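You operate a simulated robot arm through the tools that you are given. There is no shell and no other tool. Be economical: measure what you need, move in short steps, check, and stop when the job is done.

You are at the controls of a simulated two-armed robot. One attempt, no reset.

## Task
Measure the three big lettuces and crate the two ripe ones.
Fine: they stand on the orange board; ripe is 20 cm or more on the gauge screen. Switch it on and slide it to each plant. Ripe ones go home in the green crate, the third stays; park the slider and switch off. Leave the caps alone.

It is judged by the outcome, as a careful person would: the job done as asked, and still so three seconds after it is handed in. It fails if anything else is knocked over, pushed out of place, dropped, spilled or broken. A push-on lid holds only when it is set on centred and level and pressed home; a screw cap is set on level and turned clockwise until tight.

## Robot
Two 7-joint arms with fingered hands on one trunk, on a base that drives. Base frame: it is fixed to the floor where the robot stands at the start and does not move with it; the origin is under the middle of the robot, x ahead of it, y to its left, z up. Units: m, rad, N and s.
The left shoulder is at the start at [0.121, 0.17, 1.109], the right one opposite. With the tool pointing down near the work surface each hand reaches from about 0.38 to 0.82 m from the robot's upright axis, wherever it stands, measured 20 degrees to its own side. Places, roughly: gauge box [0.5, -0.1, 0.9]; gauge screen [0.6, -0.1, 0.9]; gauge slider [0.5, 0.5, 0.9]; gauge switch [0.5, -0.1, 0.9]. Payload 4 kg a hand.
The tool frame of a hand sits at the grasp point between the pads (the TCP): z along the fingers, y along the line on which they close. The tips reach 0.026 m beyond it. The gripper opens to 0.132 m. The gripper's body begins 0.073 m behind the TCP. The gripper is a hand of 4 fingers: y runs from the thumb to the fingers, the wrist lies at [0, 0, -0.224] in the tool frame, and closing takes about 1.5 s.
Orientation is that of the tool frame in the base frame, as [roll, pitch, yaw] about the fixed x, y, z axes, in that order (R = Rz(yaw) Ry(pitch) Rx(roll)). With the fingers straight down and closing along the base's y, the tool's x points along the base's -x, its y along +y and its z along -z.

## Interface
- The arms move only by the tool drive_tool. It takes "left_steps", "right_steps" or both (then of equal length, played together; a hand with none holds still); each is a list of rows, each a list of 2 entries, a list of its own where there are three numbers: the shift along the tool's x, y, z in m, then the turn, a rotation vector about the tool's x, y, z in rad. In form: [[[dx, dy, dz], [rx, ry, rz]], ...]. A call has 1 to 8 rows; each row shifts and turns the commanded pose from where the row before left it, along the tool's axes as they then stand. "left_gripper" and "right_gripper" are, for a hand that has rows, the gripper command, from -1 (shut) to 1 (fully open), values between in proportion, set as the call begins (left out, the last holds). A row lasts 0.2 s, in which the tool goes at most 0.05 m and 0.15 rad; a call with a longer step from one row to the next is refused whole, and so is a gripper value outside its range. Where a pose cannot be reached the arm comes as near as it can. A force on the tool above 90 N (or 10 N above the force at the start of the call, whichever is more), or a blocked arm, ends the call early, and 0.2 s more pass. Each finger travels about 0.108 m/s and halts on what it meets, pressing with about 30 N; the grip force reading is that of the motor and also rises with nothing between the fingers. The clock runs only during rows and for 0.2 s after the last one: add rows that do not move to give the fingers time. The reply holds the time, the measured pose of the TCP, the force on the tool along the base axes, the opening and the grip force, in the units named above and with some noise, with the torque about the TCP (base axes, N m) and any sound that the robot's microphone picked up.
- Cameras (640 x 400 px; columns grow to the right, rows downward): "scene" is now at [0.2208, 0.015, 1.2997]; the picture's right is [0.23, -0.97, 0.00], its down [-0.52, -0.12, -0.84] and it looks along [0.82, 0.20, -0.54] (base axes); focal length 214 px, centre (320, 200). "left" rides on the left gripper at [-0.073, 0.006, -0.093] in its tool frame; the picture's right is [-0.08, -1.00, 0.00], its down [0.78, -0.06, -0.62] and it looks along [0.62, -0.05, 0.79] (tool axes); focal length 230 px, centre (320, 200). "right" rides on the right gripper at [0.073, 0.006, -0.094] in its tool frame; the picture's right is [-0.08, 1.00, 0.00], its down [-0.78, -0.06, -0.62] and it looks along [-0.61, -0.05, 0.79] (tool axes); focal length 230 px, centre (320, 200). There is no depth. A picture from a camera that has moved, and an enlarged one, comes with that camera's place and axes in the base frame and with its lens. The place of the scene camera against the robot may be out by one fixed shift of up to 0.025 m in any direction.
- snapshot(camera): a new picture of that camera. The clock stands still meanwhile.
- raise_lower(by): slides the trunk up (or, below 0, down) by that many m; the arms and the scene camera ride with it, the base frame stays. It gives what a move gives, with no picture.
- steer(legs): drives the robot by 1 to 6 legs, each [ahead, left, turn to the left] in m, m and rad, along the robot's own axes; the way and the turn of a leg run together, so that a leg with both is an arc; at most 1.5 m and 3.142 rad a leg. The arms and the cameras ride along, it lands a little off, and it stops where it bumps. It gives what a move gives.
- finger_targets(finger1, finger2, finger3, thumb_bend, hand): sets how far each is bent, from 0 (flat) to 100 (curled in); at 30 the hand is open as for a grip, at 70 the pads meet at the TCP. One left out holds its place. A second passes; each finger stops where it meets its share of the squeeze, and holds until it gets a number again. A gripper value or a shape takes the hand back. It gives what a move gives, with no picture; readings hold the bend of each and the force on the fingers (four entries, about 0 where the hand has none), thumb and palm.
- grasp_type(shape, hand): the hand has 4 fingers and takes this shape, open, in about a second: jaw (thumb against the fingers, like two jaws); tri (thumb and two fingers); tip (a fingertip pinch); poke (one finger out to press); point (the index stretched); flat (the hand flat); cup (the hand cupped); fist (a fist). The gripper value then closes the fingers along that shape, each until it touches; the sizes above hold for jaw. It gives what a move gives, with no picture.
- aim_head(pan, tilt): turns the head with the scene camera to pan (to the left, within 1.396 rad either way) and tilt (down, from -0.506 to 1.204), counted from straight ahead of the robot. It gives what a move gives.
- zoom(camera, box): a new picture of the part [left, top, right, bottom] of that camera's present view, enlarged. The clock stands still meanwhile.
- job_done(): hands the job in; it is judged then, once.

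Go step by step. Nothing tells you exact positions but the pictures and the camera data: compare them with the known pose of the tool, close in by small moves and look again before you grip or let go. The budget is 120 turns and 88 pictures, counting those below and the enlarged ones. Unless the task says otherwise, let go and move clear before handing in, and close with one line.

The tools are called after ">>>" as a command line: name --argument value ..., lists and objects as JSON in quotes. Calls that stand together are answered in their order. drive_tool: Moves the arms, as the interface text tells. Its arguments: {"type":"object","properties":{"left_steps":{"type":"array","items":{"type":"array"}},"left_gripper":{"type":"number"},"right_steps":{"type":"array","items":{"type":"array"}},"right_gripper":{"type":"number"}},"required":[]} The other tools are called the same way: raise_lower (by) slides the trunk up or down; grasp_type (shape, hand) gives the hand a shape; finger_targets (finger1, finger2, finger3, thumb_bend, hand) moves the fingers one by one; steer (legs) drives the base; aim_head (pan, tilt) turns the head that bears the scene camera; snapshot (camera) takes a picture; zoom (camera, box) takes an enlarged picture of a part of a camera's view; job_done () hands the job in.

At the start:

```text
t: 0.0
left_tool_pos: [0.5207, 0.358, 1.2249]
left_orientation: [-3.138, 0.002, -3.14]
left_ft_force: [0.2, -0.1, 0.4]
left_wrist_torque: [0.01, 0.0, 0.03]
left_gripper_width: 0.1318
left_grasp_force: 0.1
left_shape: jaw
left_bend: [30.0, 30.0, 30.0, 30.0]
left_finger forces: [0.0, 0.1, 0.0, 0.0, 0.1, 0.1]
right_tool_pos: [0.4571, -0.0542, 1.1691]
right_orientation: [3.14, 0.0, 3.14]
right_ft_force: [0.0, -0.6, 0.3]
right_wrist_torque: [0.03, 0.01, -0.02]
right_gripper_width: 0.132
right_grasp_force: 0.0
right_shape: jaw
right_bend: [30.0, 30.0, 30.0, 30.0]
right_finger forces: [0.0, 0.0, 0.0, 0.0, 0.0, 0.1]
trunk travel left (down, up): [-0.125, 0.226]
robot x, y, heading: [-0.0042, -0.0001, -0.002]
head pan, tilt: [0.234, 0.567]
```

scene: 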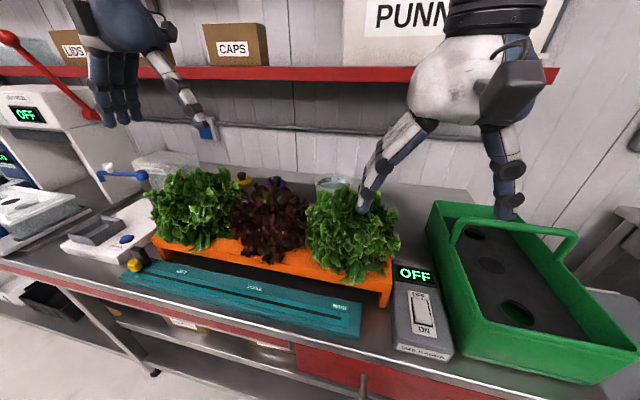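
right: 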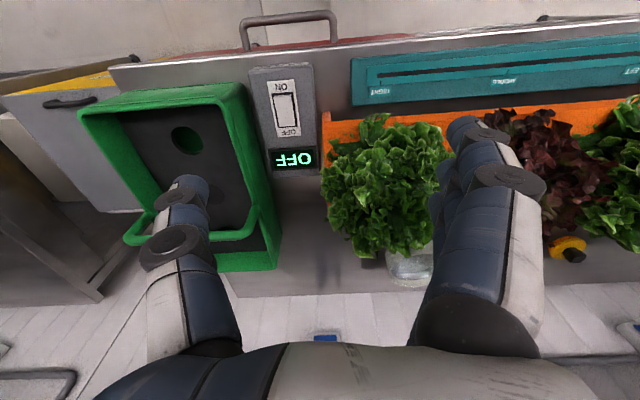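
left: 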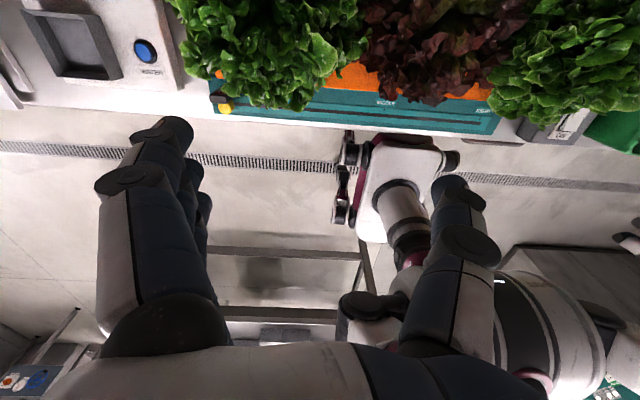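

I see three lettuces on the orange board, a teal rail with a yellow slider knob parked at its left end, the gauge box reading OFF, and a green crate at the right. I'll look closer first.

>>> zoom --camera "scene" --box '[100, 150, 400, 340]'

>>> zoom --camera "scene" --box '[360, 180, 640, 380]'

>>> zoom --camera "right" --box '[80, 40, 640, 300]'

```text
2.11 times, centred on (250, 245) of scene
camera zoom: at [0.2208, 0.015, 1.2997], right [0.23, -0.97, 0.0], down [-0.52, -0.12, -0.84], along [0.82, 0.2, -0.54], focal length 452 px, centre (467, 105)
```

zoom: 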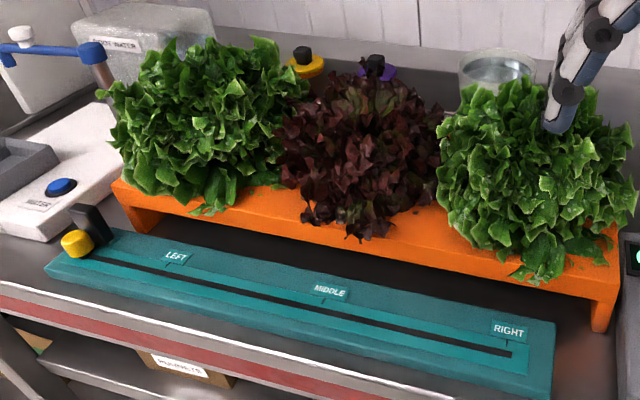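

```text
2.00 times, centred on (500, 280) of scene
camera zoom: at [0.2208, 0.015, 1.2997], right [0.23, -0.97, 0.0], down [-0.52, -0.12, -0.84], along [0.82, 0.2, -0.54], focal length 429 px, centre (-40, 40)
```

zoom: 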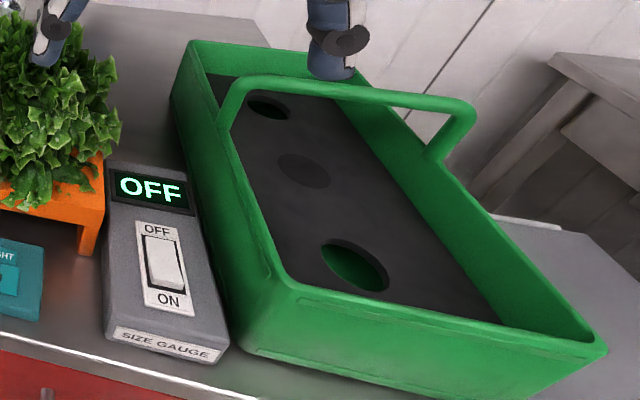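

```text
1.14 times, centred on (360, 170) of right
camera zoom: at [0.3829, -0.0466, 1.2637], right [0.08, 1.0, 0.0], down [0.78, -0.06, 0.62], along [0.61, -0.05, -0.79], focal length 263 px, centre (274, 234)
```

zoom: 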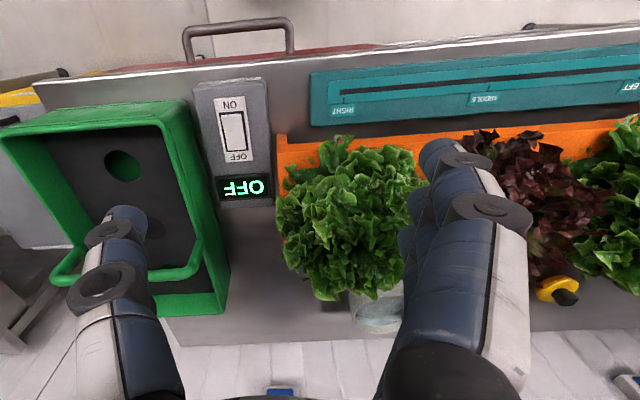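

The screen works out at about (0.56, -0.11, 0.916), with the rocker's ON end towards me near (0.475, -0.106). I'll shape the right hand to poke and see where the finger is.

>>> grasp_type --shape "poke" --hand "right"

>>> snapshot --camera "right"

>>> snapshot --camera "scene"

>>> zoom --camera "left" --box '[160, 0, 560, 200]'

```text
t: 0.9
left_tool_pos: [0.5205, 0.3578, 1.2253]
left_orientation: [-3.136, 0.003, -3.14]
left_ft_force: [-0.1, -1.0, -0.5]
left_wrist_torque: [-0.01, 0.03, 0.02]
left_gripper_width: 0.1317
left_grasp_force: 0.1
left_shape: jaw
left_bend: [30.0, 30.0, 30.0, 30.0]
left_finger forces: [0.0, 0.0, 0.0, 0.0, 0.0, 0.1]
right_tool_pos: [0.4581, -0.0543, 1.1692]
right_orientation: [3.139, 0.0, -3.141]
right_ft_force: [-0.6, -0.2, 0.3]
right_wrist_torque: [-0.02, 0.03, 0.0]
right_gripper_width: 0.0
right_grasp_force: 0.0
right_shape: poke
right_bend: [100.0, 100.0, 100.0, 46.0]
right_finger forces: [0.0, 0.0, 0.0, 0.1, 0.1, 0.0]
trunk travel left (down, up): [-0.125, 0.226]
robot x, y, heading: [-0.0004, 0.0005, -0.005]
head pan, tilt: [0.234, 0.567]
```

```text
81 pictures are left
camera right: at [0.3829, -0.0466, 1.2637], right [0.08, 1.0, 0.0], down [0.78, -0.06, 0.62], along [0.61, -0.05, -0.79], focal length 230 px, centre (320, 200)
```

right: 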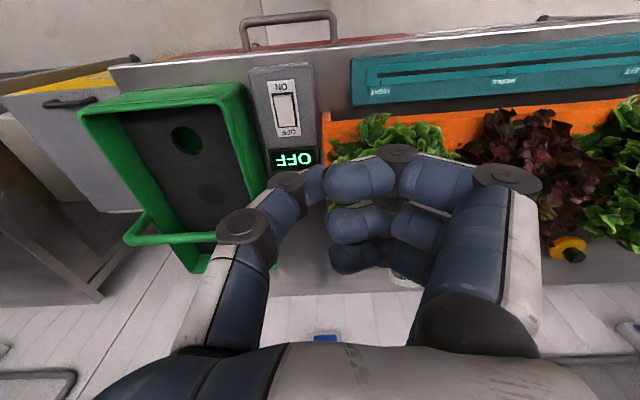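

```text
80 pictures are left
camera scene: at [0.2208, 0.015, 1.2997], right [0.23, -0.97, 0.0], down [-0.52, -0.12, -0.84], along [0.82, 0.2, -0.54], focal length 214 px, centre (320, 200)
```

scene: 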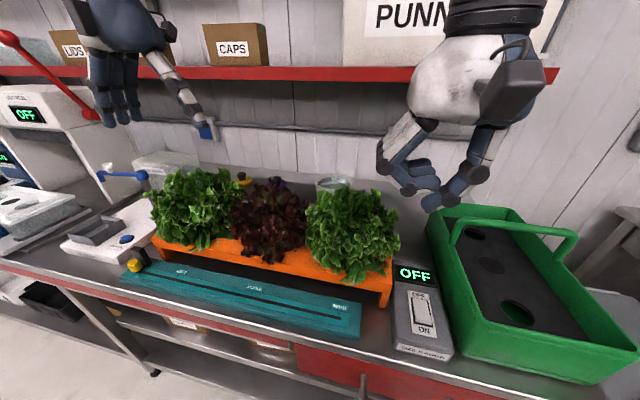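

```text
1.60 times, centred on (360, 100) of left
camera zoom: at [0.5931, 0.3648, 1.3184], right [0.08, -1.0, 0.01], down [-0.79, -0.06, 0.62], along [-0.61, -0.05, -0.79], focal length 368 px, centre (256, 360)
```

zoom: 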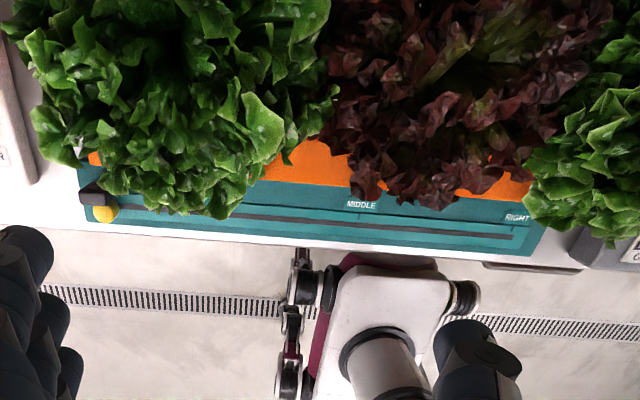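

In poke the thumb is the digit left out, which is less clear. I'll try "point" instead.

>>> grasp_type --shape "point" --hand "right"

>>> snapshot --camera "right"

>>> zoom --camera "scene" --box '[340, 40, 600, 240]'

```text
t: 1.8
left_tool_pos: [0.5204, 0.3585, 1.2261]
left_orientation: [-3.137, -0.001, -3.14]
left_ft_force: [-0.9, -0.8, -0.4]
left_wrist_torque: [-0.01, -0.02, -0.01]
left_gripper_width: 0.1319
left_grasp_force: 0.1
left_shape: jaw
left_bend: [30.0, 30.0, 30.0, 30.0]
left_finger forces: [0.0, 0.0, 0.1, 0.0, 0.1, 0.0]
right_tool_pos: [0.4572, -0.0544, 1.1699]
right_orientation: [-3.141, 0.001, 3.141]
right_ft_force: [0.4, 0.9, -0.3]
right_wrist_torque: [-0.01, 0.0, 0.0]
right_gripper_width: 0.1261
right_grasp_force: 0.1
right_shape: point
right_bend: [28.0, 100.0, 100.0, 54.0]
right_finger forces: [0.0, 0.1, 0.1, 0.0, 0.0, 0.0]
trunk travel left (down, up): [-0.125, 0.226]
robot x, y, heading: [-0.0026, 0.0018, 0.004]
head pan, tilt: [0.234, 0.567]
```

```text
78 pictures are left
camera right: at [0.3829, -0.0466, 1.2637], right [0.08, 1.0, 0.0], down [0.78, -0.06, 0.62], along [0.61, -0.05, -0.79], focal length 230 px, centre (320, 200)
```

right: 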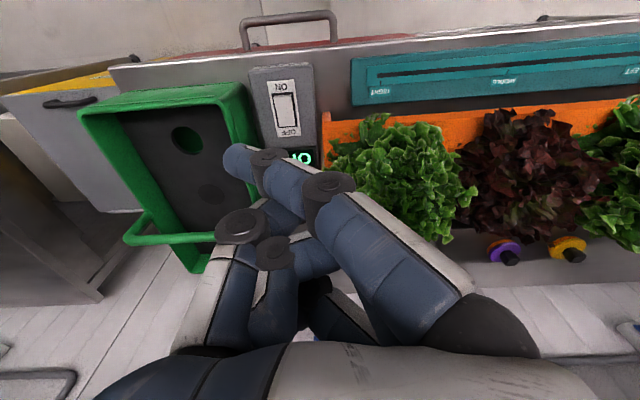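

```text
2.00 times, centred on (470, 140) of scene
camera zoom: at [0.2208, 0.015, 1.2997], right [0.23, -0.97, 0.0], down [-0.52, -0.12, -0.84], along [0.82, 0.2, -0.54], focal length 429 px, centre (20, 320)
```

zoom: 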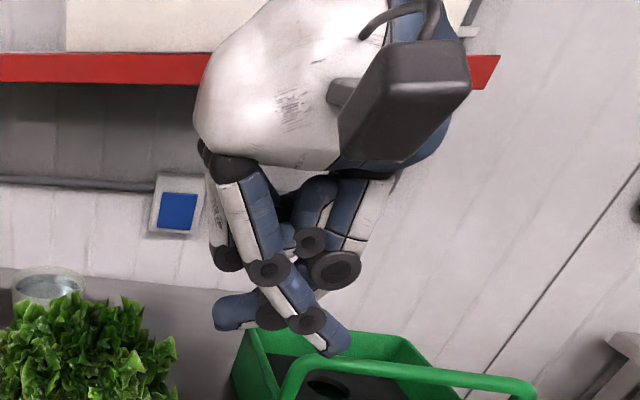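

The index in "point" still looks hooked, so I'll set the fingers one by one to get a clear pressing tip.

>>> finger_targets --hand "right" --finger1 60 --finger2 100 --finger3 100 --thumb_bend 0

>>> snapshot --camera "right"

>>> zoom --camera "scene" --box '[340, 40, 600, 240]'

```text
t: 2.8
left_tool_pos: [0.5205, 0.3578, 1.2262]
left_orientation: [-3.136, 0.001, -3.139]
left_ft_force: [-0.7, -0.3, -0.6]
left_wrist_torque: [-0.01, 0.02, -0.02]
left_gripper_width: 0.1318
left_grasp_force: 0.0
left_shape: jaw
left_bend: [30.0, 30.0, 30.0, 30.0]
left_finger forces: [0.0, 0.0, 0.0, 0.0, 0.0, 0.0]
right_tool_pos: [0.4567, -0.0532, 1.1694]
right_orientation: [3.141, 0.0, -3.141]
right_ft_force: [0.0, -0.1, -0.2]
right_wrist_torque: [-0.02, 0.0, 0.01]
right_gripper_width: 0.1064
right_grasp_force: 0.1
right_shape: fingers
right_bend: [60.0, 100.0, 100.0, 0.0]
right_finger forces: [0.0, 0.0, 0.0, 0.1, 0.0, 0.0]
trunk travel left (down, up): [-0.125, 0.226]
robot x, y, heading: [0.0012, 0.0006, -0.002]
head pan, tilt: [0.234, 0.567]
```

```text
76 pictures are left
camera right: at [0.3829, -0.0466, 1.2637], right [0.08, 1.0, 0.0], down [0.78, -0.06, 0.62], along [0.61, -0.05, -0.79], focal length 230 px, centre (320, 200)
```

right: 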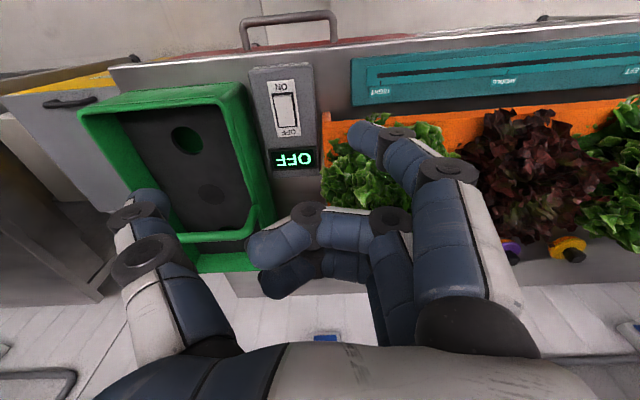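

```text
2.00 times, centred on (470, 140) of scene
camera zoom: at [0.2208, 0.015, 1.2997], right [0.23, -0.97, 0.0], down [-0.52, -0.12, -0.84], along [0.82, 0.2, -0.54], focal length 429 px, centre (20, 320)
```

zoom: 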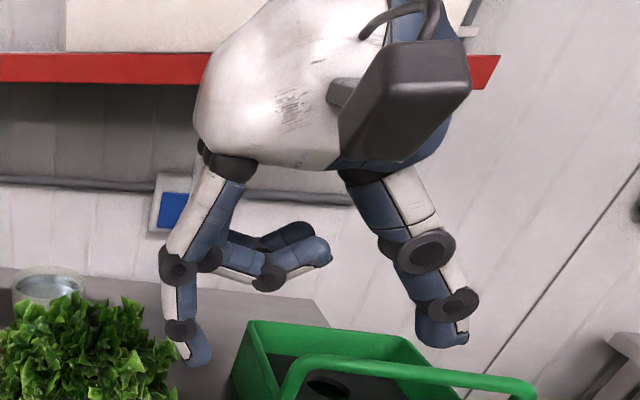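

The index tip sits about 24 mm below the TCP, 2 cm towards me and 2 cm left. The flat thumb would swing over the crate, so I'll curl it in.

>>> finger_targets --hand "right" --finger1 60 --thumb_bend 100

>>> zoom --camera "scene" --box '[340, 40, 600, 240]'

>>> snapshot --camera "right"

```text
t: 3.8
left_tool_pos: [0.5188, 0.3589, 1.2255]
left_orientation: [-3.137, 0.002, -3.14]
left_ft_force: [0.2, 0.6, 0.6]
left_wrist_torque: [0.0, 0.02, 0.01]
left_gripper_width: 0.1319
left_grasp_force: 0.1
left_shape: jaw
left_bend: [30.0, 30.0, 30.0, 30.0]
left_finger forces: [0.1, 0.1, 0.0, 0.1, 0.1, 0.0]
right_tool_pos: [0.4575, -0.0528, 1.1697]
right_orientation: [3.141, 0.0, -3.141]
right_ft_force: [0.5, 0.1, -0.5]
right_wrist_torque: [0.0, 0.02, 0.02]
right_gripper_width: 0.0214
right_grasp_force: 0.0
right_shape: fingers
right_bend: [60.0, 100.0, 100.0, 85.0]
right_finger forces: [0.0, 0.1, 0.1, 0.1, 0.0, 0.0]
trunk travel left (down, up): [-0.125, 0.226]
robot x, y, heading: [0.0039, 0.0008, 0.002]
head pan, tilt: [0.234, 0.567]
```

```text
2.00 times, centred on (470, 140) of scene
camera zoom: at [0.2208, 0.015, 1.2997], right [0.23, -0.97, 0.0], down [-0.52, -0.12, -0.84], along [0.82, 0.2, -0.54], focal length 429 px, centre (20, 320)
```

zoom: 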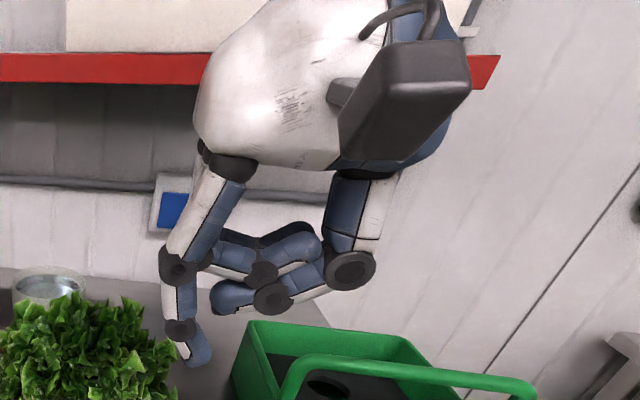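

```text
73 pictures are left
camera right: at [0.3829, -0.0466, 1.2637], right [0.08, 1.0, 0.0], down [0.78, -0.06, 0.62], along [0.61, -0.05, -0.79], focal length 230 px, centre (320, 200)
```

right: 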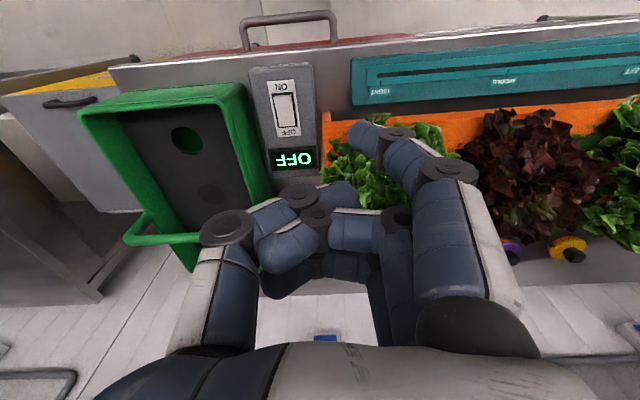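

The index tip is now lowest. I'll swing the hand 45° so the thumb knuckle clears the crate, and move above the rocker.

>>> drive_tool --right_steps '[[[-0.022, -0.024, 0], [0, 0, 0]], [[-0.022, -0.024, 0], [0, 0, 0]], [[0, 0, 0.02], [0, 0, -0.131]], [[0, 0, 0.02], [0, 0, -0.131]], [[0, 0, 0.02], [0, 0, -0.131]], [[0, 0, 0.02], [0, 0, -0.131]], [[0, 0, 0.02], [0, 0, -0.131]], [[0, 0, 0.02], [0, 0, -0.131]]]'

>>> snapshot --camera "right"

>>> zoom --camera "scene" --box '[320, 160, 580, 360]'

```text
t: 5.6
left_tool_pos: [0.5208, 0.358, 1.2253]
left_orientation: [-3.136, 0.001, -3.139]
left_ft_force: [0.2, 0.4, -0.6]
left_wrist_torque: [0.03, 0.01, 0.03]
left_gripper_width: 0.1319
left_grasp_force: 0.1
left_shape: jaw
left_bend: [30.0, 30.0, 30.0, 30.0]
left_finger forces: [0.0, 0.1, 0.0, 0.1, 0.0, 0.0]
right_tool_pos: [0.5033, -0.1015, 1.0484]
right_orientation: [3.141, 0.002, -2.352]
right_ft_force: [-0.1, -0.5, -0.1]
right_wrist_torque: [-0.01, 0.03, 0.03]
right_gripper_width: 0.0215
right_grasp_force: 0.0
right_shape: fingers
right_bend: [60.0, 100.0, 100.0, 86.0]
right_finger forces: [0.1, 0.0, 0.0, 0.0, 0.0, 0.0]
trunk travel left (down, up): [-0.125, 0.226]
robot x, y, heading: [-0.0014, -0.0035, -0.004]
head pan, tilt: [0.234, 0.567]
```

```text
72 pictures are left
camera right: at [0.4455, -0.1476, 1.1427], right [-0.65, 0.76, 0.0], down [0.6, 0.51, 0.62], along [0.47, 0.4, -0.79], focal length 230 px, centre (320, 200)
```

right: 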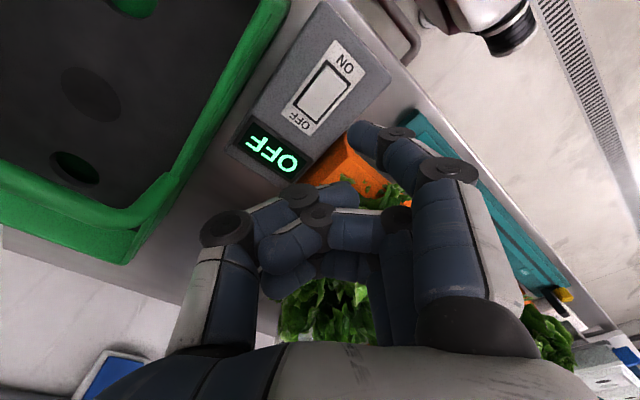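

```text
2.00 times, centred on (450, 260) of scene
camera zoom: at [0.2212, 0.015, 1.2996], right [0.23, -0.97, 0.0], down [-0.52, -0.12, -0.84], along [0.82, 0.2, -0.54], focal length 429 px, centre (60, 80)
```

zoom: 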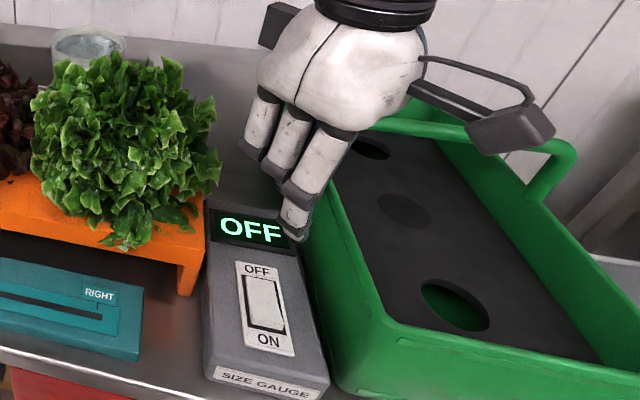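

The rocker's ON end is at about (0.468, -0.113, 0.915) from both views, and the fingertip is right above it, give or take a centimetre. I'll go down to just above it.

>>> drive_tool --right_steps '[[[0.007, -0.007, 0.03], [0, 0, 0]], [[0, 0, 0.03], [0, 0, 0]], [[0, 0, 0.025], [0, 0, 0]]]'

>>> zoom --camera "right" --box '[200, 0, 520, 200]'

>>> zoom --camera "scene" --box '[380, 220, 510, 320]'

```text
t: 6.4
left_tool_pos: [0.5202, 0.3582, 1.2255]
left_orientation: [-3.135, 0.0, -3.14]
left_ft_force: [0.3, 1.0, -0.4]
left_wrist_torque: [-0.02, -0.01, 0.01]
left_gripper_width: 0.132
left_grasp_force: 0.1
left_shape: jaw
left_bend: [30.0, 30.0, 30.0, 30.0]
left_finger forces: [0.0, 0.1, 0.0, 0.0, 0.1, 0.0]
right_tool_pos: [0.5012, -0.1107, 0.9639]
right_orientation: [3.141, 0.001, -2.355]
right_ft_force: [0.0, -0.4, 0.2]
right_wrist_torque: [-0.01, 0.0, 0.01]
right_gripper_width: 0.0216
right_grasp_force: 0.0
right_shape: fingers
right_bend: [60.0, 100.0, 100.0, 86.0]
right_finger forces: [0.0, 0.1, 0.0, 0.0, 0.1, 0.0]
trunk travel left (down, up): [-0.125, 0.226]
robot x, y, heading: [0.0004, 0.0002, -0.002]
head pan, tilt: [0.234, 0.567]
```

```text
2.00 times, centred on (360, 100) of right
camera zoom: at [0.4449, -0.1574, 1.0582], right [-0.65, 0.76, 0.0], down [0.6, 0.51, 0.62], along [0.47, 0.4, -0.79], focal length 460 px, centre (240, 400)
```

zoom: 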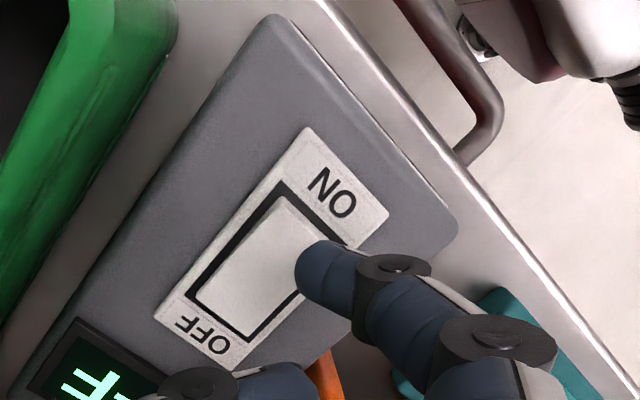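

```text
4.00 times, centred on (445, 270) of scene
camera zoom: at [0.2213, 0.015, 1.2996], right [0.23, -0.97, 0.0], down [-0.52, -0.12, -0.84], along [0.82, 0.2, -0.54], focal length 858 px, centre (-180, -80)
```

zoom: 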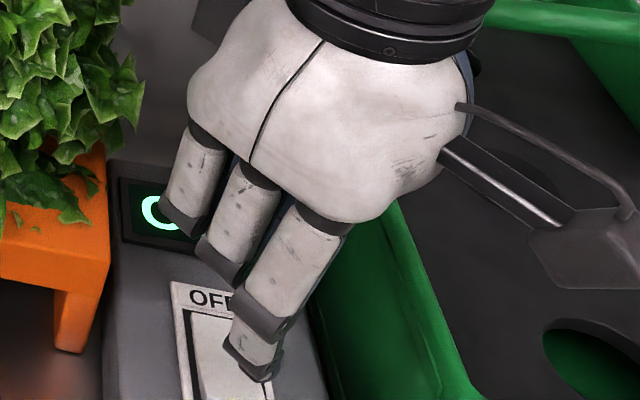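

The tip needs about 1 cm more to the right, then I press.

>>> drive_tool --right_steps '[[[0.0085, -0.0043, 0.0], [0, 0, 0]], [[0, 0, 0.01], [0, 0, 0]], [[0, 0, 0.01], [0, 0, 0]], [[0, 0, 0.006], [0, 0, 0]]]'

>>> zoom --camera "right" --box '[200, 0, 520, 200]'

```text
t: 7.4
left_tool_pos: [0.5205, 0.3584, 1.2261]
left_orientation: [-3.137, -0.001, -3.14]
left_ft_force: [0.3, 0.1, 0.5]
left_wrist_torque: [0.02, 0.02, 0.0]
left_gripper_width: 0.1319
left_grasp_force: 0.0
left_shape: jaw
left_bend: [30.0, 30.0, 30.0, 30.0]
left_finger forces: [0.0, 0.1, 0.0, 0.1, 0.1, 0.0]
right_tool_pos: [0.4982, -0.1209, 0.9392]
right_orientation: [3.141, 0.001, -2.353]
right_ft_force: [0.1, -0.3, -0.4]
right_wrist_torque: [0.01, -0.01, 0.02]
right_gripper_width: 0.0219
right_grasp_force: 0.5
right_shape: fingers
right_bend: [60.0, 100.0, 100.0, 86.0]
right_finger forces: [0.2, 0.1, 0.0, 0.1, 0.0, 0.0]
trunk travel left (down, up): [-0.125, 0.226]
robot x, y, heading: [-0.0017, -0.0013, 0.007]
head pan, tilt: [0.234, 0.567]
```

```text
2.00 times, centred on (360, 100) of right
camera zoom: at [0.4412, -0.1669, 1.0325], right [-0.65, 0.76, 0.0], down [0.6, 0.51, 0.62], along [0.47, 0.4, -0.79], focal length 460 px, centre (240, 400)
```

zoom: 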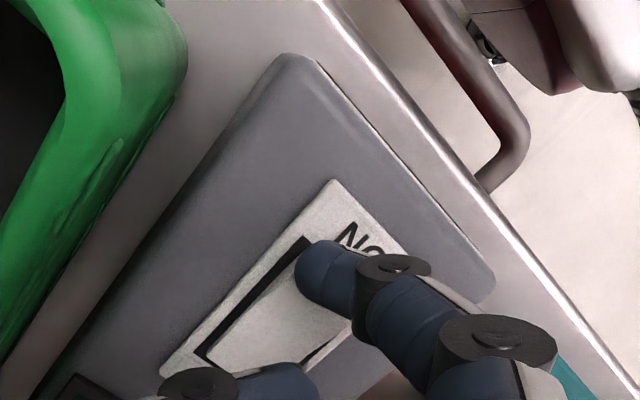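

I'm touching lightly now; a bit further down.

>>> drive_tool --right_steps '[[[-0.003, 0.0, 0.004], [0, 0, 0]], [[0, 0, 0.005], [0, 0, 0]], [[0, 0, 0.005], [0, 0, 0]]]'

>>> zoom --camera "scene" --box '[380, 220, 510, 320]'

```text
t: 8.2
left_tool_pos: [0.5164, 0.3587, 1.2277]
left_orientation: [-3.136, 0.007, -3.139]
left_ft_force: [-0.6, -0.4, 0.0]
left_wrist_torque: [0.01, 0.02, 0.0]
left_gripper_width: 0.1319
left_grasp_force: 0.1
left_shape: jaw
left_bend: [30.0, 30.0, 30.0, 30.0]
left_finger forces: [0.1, 0.1, 0.1, 0.1, 0.0, 0.1]
right_tool_pos: [0.4989, -0.1173, 0.9279]
right_orientation: [-3.138, 0.004, -2.355]
right_ft_force: [-7.5, 1.1, 24.8]
right_wrist_torque: [0.1, 0.96, -0.01]
right_gripper_width: 0.0212
right_grasp_force: 12.3
right_shape: fingers
right_bend: [66.0, 100.0, 100.0, 86.0]
right_finger forces: [24.8, 0.0, 0.0, 0.1, 0.1, 0.0]
trunk travel left (down, up): [-0.125, 0.226]
robot x, y, heading: [0.0015, -0.0006, -0.001]
head pan, tilt: [0.234, 0.567]
```

```text
4.00 times, centred on (445, 270) of scene
camera zoom: at [0.2176, 0.0157, 1.3009], right [0.23, -0.97, 0.0], down [-0.52, -0.13, -0.84], along [0.82, 0.2, -0.54], focal length 858 px, centre (-180, -80)
```

zoom: 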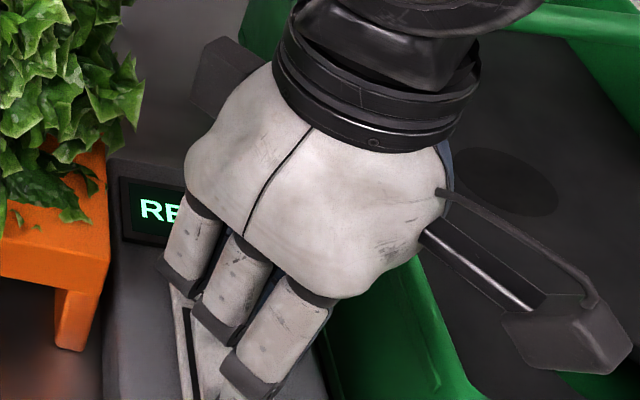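

The screen is lit ("RE…"), so the gauge is on. I'll lift the right hand away. At the same time I'll tilt the left hand 45°, fingers forward and down, and bring it over the slider so its camera stays clear of the leaves.

>>> drive_tool --right_steps '[[[0, 0, -0.035], [0, 0, 0]], [[0, 0, -0.035], [0, 0, 0]], [[0, 0, -0.03], [0, 0, 0.13]], [[0, 0, -0.03], [0, 0, 0.13]], [[0, 0, -0.03], [0, 0, 0.13]], [[0, 0, -0.03], [0, 0, 0.13]], [[0, 0, -0.03], [0, 0, 0.13]], [[0, 0, 0], [0, 0, 0.13]]]' --left_steps '[[[0.02, 0.025, 0], [0, 0, 0]], [[0.02, 0.025, 0], [0, 0, 0]], [[0, 0.02, 0], [0, -0.131, 0]], [[0, 0.02, 0], [0, -0.131, 0]], [[0, 0.02, 0], [0, -0.131, 0]], [[0, 0.02, 0], [0, -0.131, 0]], [[0, 0.02, 0], [0, -0.131, 0]], [[0, 0.015, 0], [0, -0.131, 0]]]'

>>> snapshot --camera "left"

>>> snapshot --camera "scene"

```text
t: 10.0
left_tool_pos: [0.4802, 0.5242, 1.2247]
left_orientation: [-3.136, 0.79, -3.136]
left_ft_force: [-0.4, 0.9, -0.4]
left_wrist_torque: [-0.01, 0.0, 0.03]
left_gripper_width: 0.1319
left_grasp_force: 0.1
left_shape: jaw
left_bend: [30.0, 30.0, 30.0, 30.0]
left_finger forces: [0.0, 0.1, 0.0, 0.0, 0.0, 0.0]
right_tool_pos: [0.5008, -0.1185, 1.1439]
right_orientation: [-3.141, 0.0, -3.136]
right_ft_force: [0.4, 1.3, 0.6]
right_wrist_torque: [0.0, -0.02, 0.0]
right_gripper_width: 0.0215
right_grasp_force: 0.0
right_shape: fingers
right_bend: [60.0, 100.0, 100.0, 86.0]
right_finger forces: [0.0, 0.0, 0.1, 0.0, 0.0, 0.0]
trunk travel left (down, up): [-0.125, 0.226]
robot x, y, heading: [0.0004, 0.0015, -0.003]
head pan, tilt: [0.234, 0.567]
```

```text
66 pictures are left
camera left: at [0.4653, 0.5301, 1.3423], right [0.06, -1.0, 0.06], down [-0.99, -0.06, -0.12], along [0.13, -0.05, -0.99], focal length 230 px, centre (320, 200)
```

left: 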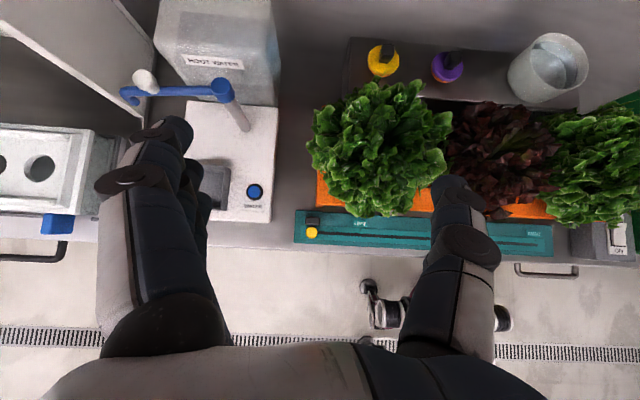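

```text
65 pictures are left
camera scene: at [0.2209, 0.0155, 1.2997], right [0.23, -0.97, 0.0], down [-0.52, -0.13, -0.84], along [0.82, 0.2, -0.54], focal length 214 px, centre (320, 200)
```

scene: 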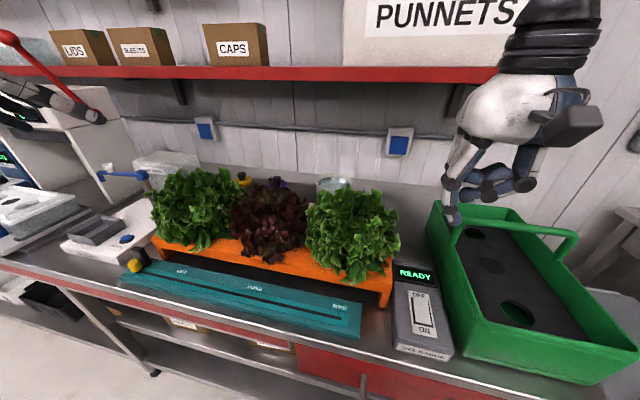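

The screen now reads READY. I'll give the left hand a fingertip pinch and look at the knob closely.

>>> grasp_type --shape "tip" --hand "left"

>>> snapshot --camera "left"

>>> zoom --camera "left" --box '[260, 180, 388, 260]'

>>> zoom --camera "scene" --box '[100, 230, 196, 290]'

```text
t: 10.9
left_tool_pos: [0.4797, 0.5228, 1.2257]
left_orientation: [-3.134, 0.786, -3.137]
left_ft_force: [0.0, -1.0, 0.1]
left_wrist_torque: [-0.01, -0.01, 0.02]
left_gripper_width: 0.1318
left_grasp_force: 0.0
left_shape: tip
left_bend: [0.0, 30.0, 0.0, 30.0]
left_finger forces: [0.1, 0.0, 0.0, 0.1, 0.1, 0.0]
right_tool_pos: [0.4995, -0.1187, 1.1438]
right_orientation: [3.141, 0.0, -3.135]
right_ft_force: [0.2, -0.8, 0.0]
right_wrist_torque: [0.0, 0.02, -0.01]
right_gripper_width: 0.0217
right_grasp_force: 0.1
right_shape: fingers
right_bend: [60.0, 100.0, 100.0, 86.0]
right_finger forces: [0.1, 0.0, 0.1, 0.0, 0.1, 0.0]
trunk travel left (down, up): [-0.125, 0.226]
robot x, y, heading: [0.0009, -0.0005, -0.003]
head pan, tilt: [0.234, 0.567]
```

```text
64 pictures are left
camera left: at [0.4657, 0.5292, 1.3425], right [0.06, -1.0, 0.06], down [-0.99, -0.06, -0.12], along [0.12, -0.05, -0.99], focal length 230 px, centre (320, 200)
```

left: 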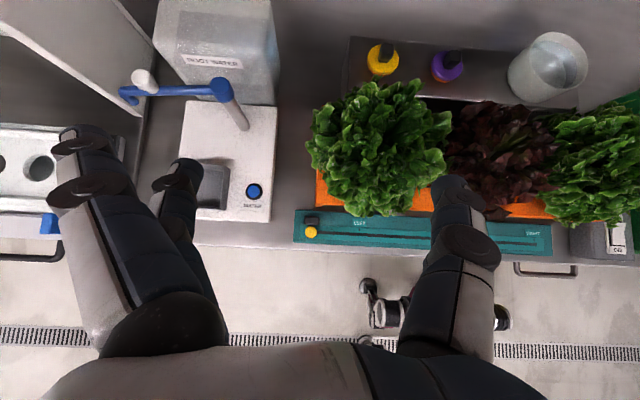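

```text
5.00 times, centred on (324, 220) of left
camera zoom: at [0.4657, 0.5292, 1.3425], right [0.06, -1.0, 0.06], down [-0.99, -0.06, -0.12], along [0.12, -0.05, -0.99], focal length 1150 px, centre (300, 100)
```

zoom: 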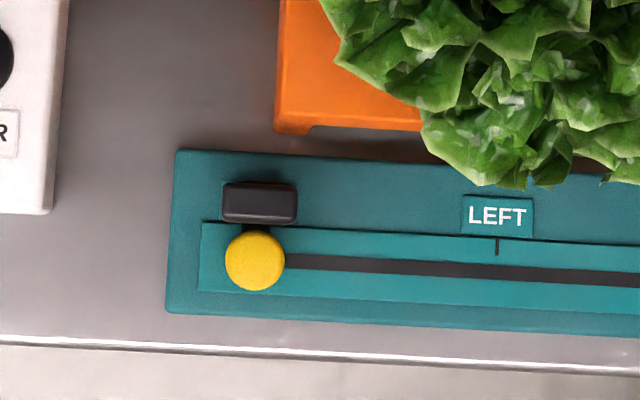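

```text
6.67 times, centred on (148, 260) of scene
camera zoom: at [0.2208, 0.015, 1.2997], right [0.23, -0.97, 0.0], down [-0.52, -0.12, -0.84], along [0.82, 0.2, -0.54], focal length 1430 px, centre (1467, -200)
```

zoom: 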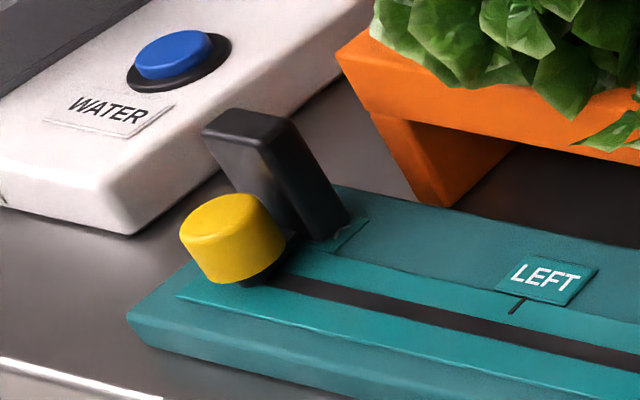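

The knob is a vertical yellow cylinder about 23 mm wide at (0.457, 0.521), top near 0.90, with a black post just behind it. Ticks are at y ≈ 0.42, 0.225 and 0.035. I'll pinch with thumb and middle finger only, the others curled, and come in along the tilted axis.

>>> finger_targets --hand "left" --finger1 100 --finger2 48 --finger3 100 --thumb_bend 48

>>> drive_tool --left_steps '[[[0.0354, 0, 0.0206], [0, 0, 0]], [[0.0354, 0, 0.0206], [0, 0, 0]], [[0.0354, 0, 0.0206], [0, 0, 0]], [[0.0354, 0, 0.0206], [0, 0, 0]], [[0.0354, 0, 0.0206], [0, 0, 0]], [[0.0354, 0, 0.0206], [0, 0, 0]], [[0.0354, 0, 0.0206], [0, 0, 0]]]'

>>> snapshot --camera "left"

>>> zoom --camera "scene" --box '[20, 180, 276, 340]'

```text
t: 11.9
left_tool_pos: [0.4804, 0.5233, 1.2255]
left_orientation: [-3.135, 0.786, -3.134]
left_ft_force: [-0.1, -0.8, 0.1]
left_wrist_torque: [0.02, 0.01, 0.0]
left_gripper_width: 0.0487
left_grasp_force: 0.1
left_shape: fingers
left_bend: [100.0, 48.0, 100.0, 48.0]
left_finger forces: [0.0, 0.0, 0.1, 0.0, 0.0, 0.0]
right_tool_pos: [0.5002, -0.1195, 1.1442]
right_orientation: [3.141, 0.001, -3.135]
right_ft_force: [0.1, 1.0, -0.7]
right_wrist_torque: [-0.04, -0.01, 0.03]
right_gripper_width: 0.0216
right_grasp_force: 0.1
right_shape: fingers
right_bend: [60.0, 100.0, 100.0, 86.0]
right_finger forces: [0.0, 0.1, 0.1, 0.0, 0.0, 0.0]
trunk travel left (down, up): [-0.125, 0.226]
robot x, y, heading: [0.0024, -0.0014, -0.005]
head pan, tilt: [0.234, 0.567]
```

```text
t: 13.5
left_tool_pos: [0.4075, 0.5217, 0.9458]
left_orientation: [-3.134, 0.787, -3.134]
left_ft_force: [-0.4, 0.7, -0.7]
left_wrist_torque: [0.01, -0.01, 0.0]
left_gripper_width: 0.0488
left_grasp_force: 0.1
left_shape: fingers
left_bend: [100.0, 48.0, 100.0, 48.0]
left_finger forces: [0.0, 0.0, 0.0, 0.0, 0.1, 0.1]
right_tool_pos: [0.5012, -0.1175, 1.1449]
right_orientation: [-3.14, 0.0, -3.136]
right_ft_force: [0.4, -0.5, 1.2]
right_wrist_torque: [-0.02, 0.0, 0.0]
right_gripper_width: 0.0215
right_grasp_force: 0.1
right_shape: fingers
right_bend: [60.0, 100.0, 100.0, 86.0]
right_finger forces: [0.0, 0.0, 0.1, 0.0, 0.0, 0.1]
trunk travel left (down, up): [-0.125, 0.226]
robot x, y, heading: [-0.0014, -0.002, 0.005]
head pan, tilt: [0.234, 0.567]
```

```text
61 pictures are left
camera left: at [0.393, 0.5282, 1.0634], right [0.06, -1.0, 0.06], down [-0.99, -0.06, -0.12], along [0.12, -0.05, -0.99], focal length 230 px, centre (320, 200)
```

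left: 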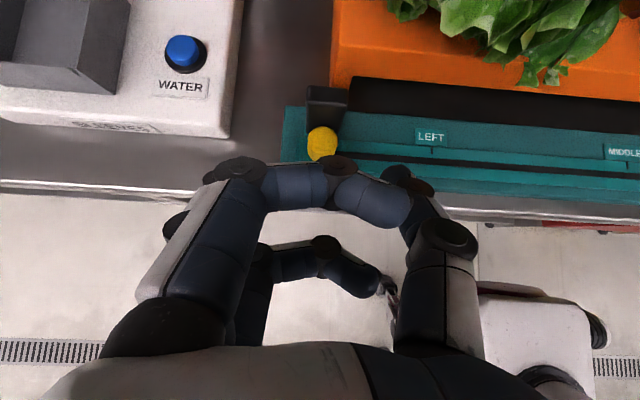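

```text
2.50 times, centred on (148, 260) of scene
camera zoom: at [0.2209, 0.016, 1.2997], right [0.23, -0.97, 0.0], down [-0.52, -0.13, -0.84], along [0.82, 0.2, -0.54], focal length 536 px, centre (750, 50)
```

zoom: 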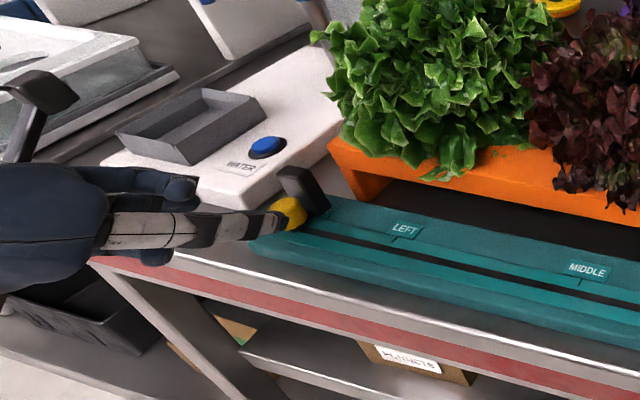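

The knob confirms at (0.455, 0.520). I'll advance 55 mm along the fingers.

>>> drive_tool --left_steps '[[[0, -0.001, 0.02], [0, 0, 0]], [[0, 0, 0.02], [0, 0, 0]], [[0, 0, 0.015], [0, 0, 0]]]'

>>> zoom --camera "left" --box '[200, 80, 456, 240]'

>>> zoom --camera "scene" --box '[60, 210, 220, 310]'

```text
t: 14.3
left_tool_pos: [0.446, 0.52, 0.9089]
left_orientation: [-3.136, 0.787, -3.135]
left_ft_force: [0.4, -1.0, 0.3]
left_wrist_torque: [0.0, 0.0, -0.01]
left_gripper_width: 0.0488
left_grasp_force: 0.1
left_shape: fingers
left_bend: [100.0, 48.0, 100.0, 48.0]
left_finger forces: [0.0, 0.0, 0.1, 0.0, 0.0, 0.0]
right_tool_pos: [0.4998, -0.1189, 1.1445]
right_orientation: [3.14, 0.001, -3.135]
right_ft_force: [0.1, 0.6, 0.2]
right_wrist_torque: [0.0, 0.01, 0.06]
right_gripper_width: 0.0219
right_grasp_force: 0.1
right_shape: fingers
right_bend: [60.0, 100.0, 100.0, 86.0]
right_finger forces: [0.0, 0.1, 0.1, 0.0, 0.1, 0.0]
trunk travel left (down, up): [-0.125, 0.226]
robot x, y, heading: [0.0025, 0.0044, 0.0]
head pan, tilt: [0.234, 0.567]
```

```text
2.50 times, centred on (328, 160) of left
camera zoom: at [0.4316, 0.5266, 1.025], right [0.06, -1.0, 0.06], down [-0.99, -0.06, -0.12], along [0.12, -0.05, -0.99], focal length 575 px, centre (300, 300)
```

zoom: 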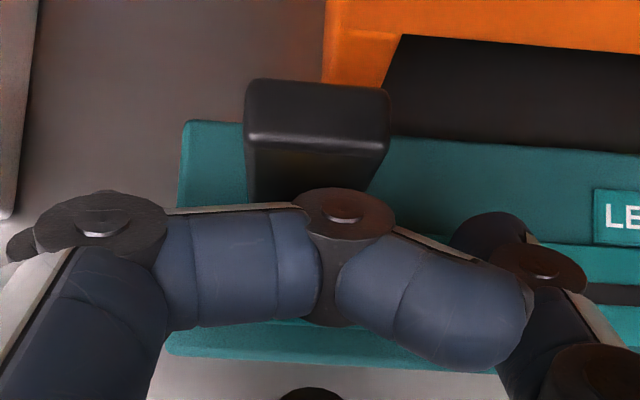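

```text
4.00 times, centred on (140, 260) of scene
camera zoom: at [0.2211, 0.0153, 1.2996], right [0.23, -0.97, 0.0], down [-0.52, -0.12, -0.84], along [0.82, 0.2, -0.54], focal length 858 px, centre (1040, -40)
```

zoom: 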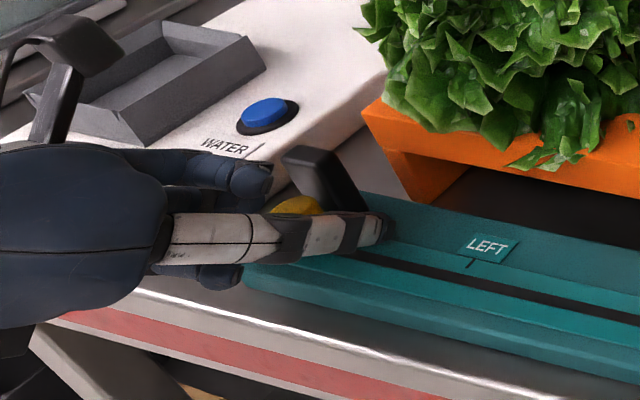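

The knob lies between thumb and middle finger, with no contact yet. Now I close.

>>> finger_targets --hand "left" --finger2 70 --thumb_bend 70

>>> zoom --camera "scene" --box '[60, 210, 220, 310]'

```text
t: 15.3
left_tool_pos: [0.4459, 0.5202, 0.9079]
left_orientation: [-3.135, 0.786, -3.138]
left_ft_force: [2.4, -3.6, -1.2]
left_wrist_torque: [-0.02, -0.05, 0.01]
left_gripper_width: 0.0403
left_grasp_force: 5.8
left_shape: fingers
left_bend: [100.0, 64.0, 100.0, 67.0]
left_finger forces: [0.0, 4.7, 0.1, 0.1, 7.6, 0.1]
right_tool_pos: [0.5004, -0.1182, 1.1447]
right_orientation: [-3.141, 0.001, -3.135]
right_ft_force: [-0.2, 0.2, -0.2]
right_wrist_torque: [-0.04, -0.01, 0.03]
right_gripper_width: 0.0217
right_grasp_force: 0.0
right_shape: fingers
right_bend: [60.0, 100.0, 100.0, 86.0]
right_finger forces: [0.0, 0.1, 0.0, 0.0, 0.0, 0.1]
trunk travel left (down, up): [-0.125, 0.226]
robot x, y, heading: [0.0008, -0.0002, -0.004]
head pan, tilt: [0.234, 0.567]
```

```text
4.00 times, centred on (140, 260) of scene
camera zoom: at [0.2212, 0.0148, 1.2997], right [0.23, -0.97, 0.0], down [-0.52, -0.12, -0.84], along [0.82, 0.2, -0.54], focal length 858 px, centre (1040, -40)
```

zoom: 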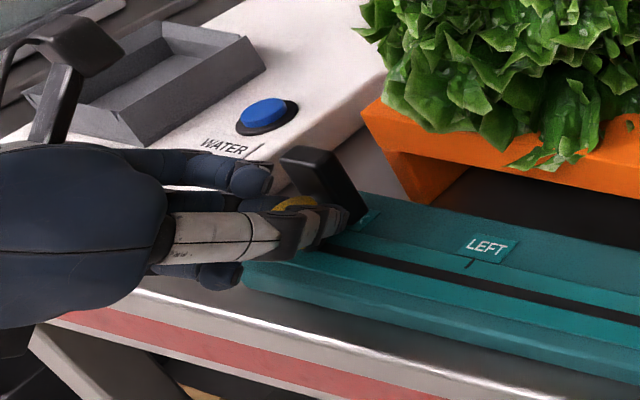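

Gripped. I'll slide towards the LEFT tick at y ≈ 0.42.

>>> drive_tool --left_steps '[[[0, -0.02, 0], [0, 0, 0]], [[0, -0.02, 0], [0, 0, 0]], [[0, -0.02, 0], [0, 0, 0]], [[0, -0.02, 0], [0, 0, 0]], [[0, -0.018, 0], [0, 0, 0]], [[0, 0, 0], [0, 0, 0]], [[0, 0, 0], [0, 0, 0]]]'

>>> snapshot --camera "scene"

>>> zoom --camera "right" --box '[240, 40, 560, 240]'

```text
t: 16.9
left_tool_pos: [0.4552, 0.4326, 0.9064]
left_orientation: [-3.135, 0.788, -3.136]
left_ft_force: [3.1, 0.1, 0.7]
left_wrist_torque: [0.02, -0.01, 0.01]
left_gripper_width: 0.0397
left_grasp_force: 3.5
left_shape: fingers
left_bend: [100.0, 66.0, 100.0, 69.0]
left_finger forces: [0.0, 3.4, 0.0, 0.0, 3.6, 0.1]
left hand out of reach, approached as far as the arm can: row 5
right_tool_pos: [0.5, -0.1189, 1.1449]
right_orientation: [3.141, 0.001, -3.138]
right_ft_force: [-0.1, -0.5, -0.1]
right_wrist_torque: [-0.01, 0.0, 0.03]
right_gripper_width: 0.0218
right_grasp_force: 0.0
right_shape: fingers
right_bend: [60.0, 100.0, 100.0, 86.0]
right_finger forces: [0.1, 0.0, 0.0, 0.0, 0.0, 0.0]
trunk travel left (down, up): [-0.125, 0.226]
robot x, y, heading: [-0.0011, 0.0022, 0.0]
head pan, tilt: [0.234, 0.567]
```

```text
56 pictures are left
camera scene: at [0.221, 0.0149, 1.2997], right [0.23, -0.97, 0.0], down [-0.52, -0.12, -0.84], along [0.82, 0.2, -0.54], focal length 214 px, centre (320, 200)
```

scene: 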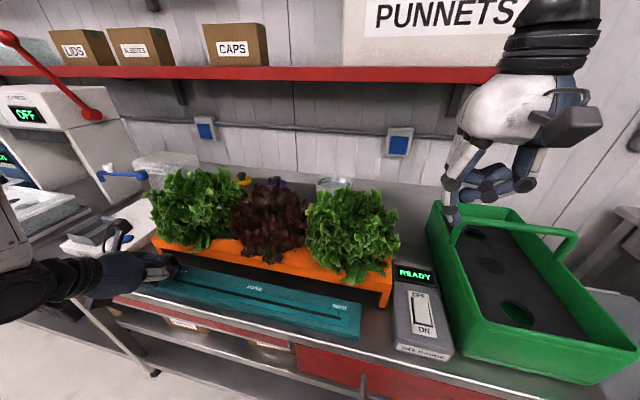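

```text
2.00 times, centred on (400, 140) of right
camera zoom: at [0.4258, -0.1122, 1.2386], right [0.07, 1.0, 0.0], down [0.79, -0.06, 0.62], along [0.62, -0.04, -0.79], focal length 460 px, centre (160, 320)
```

zoom: 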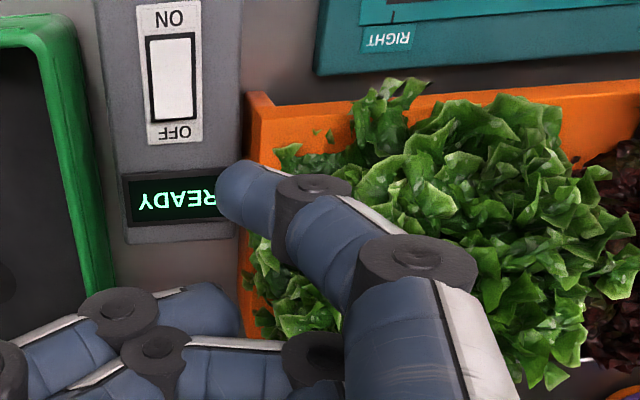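

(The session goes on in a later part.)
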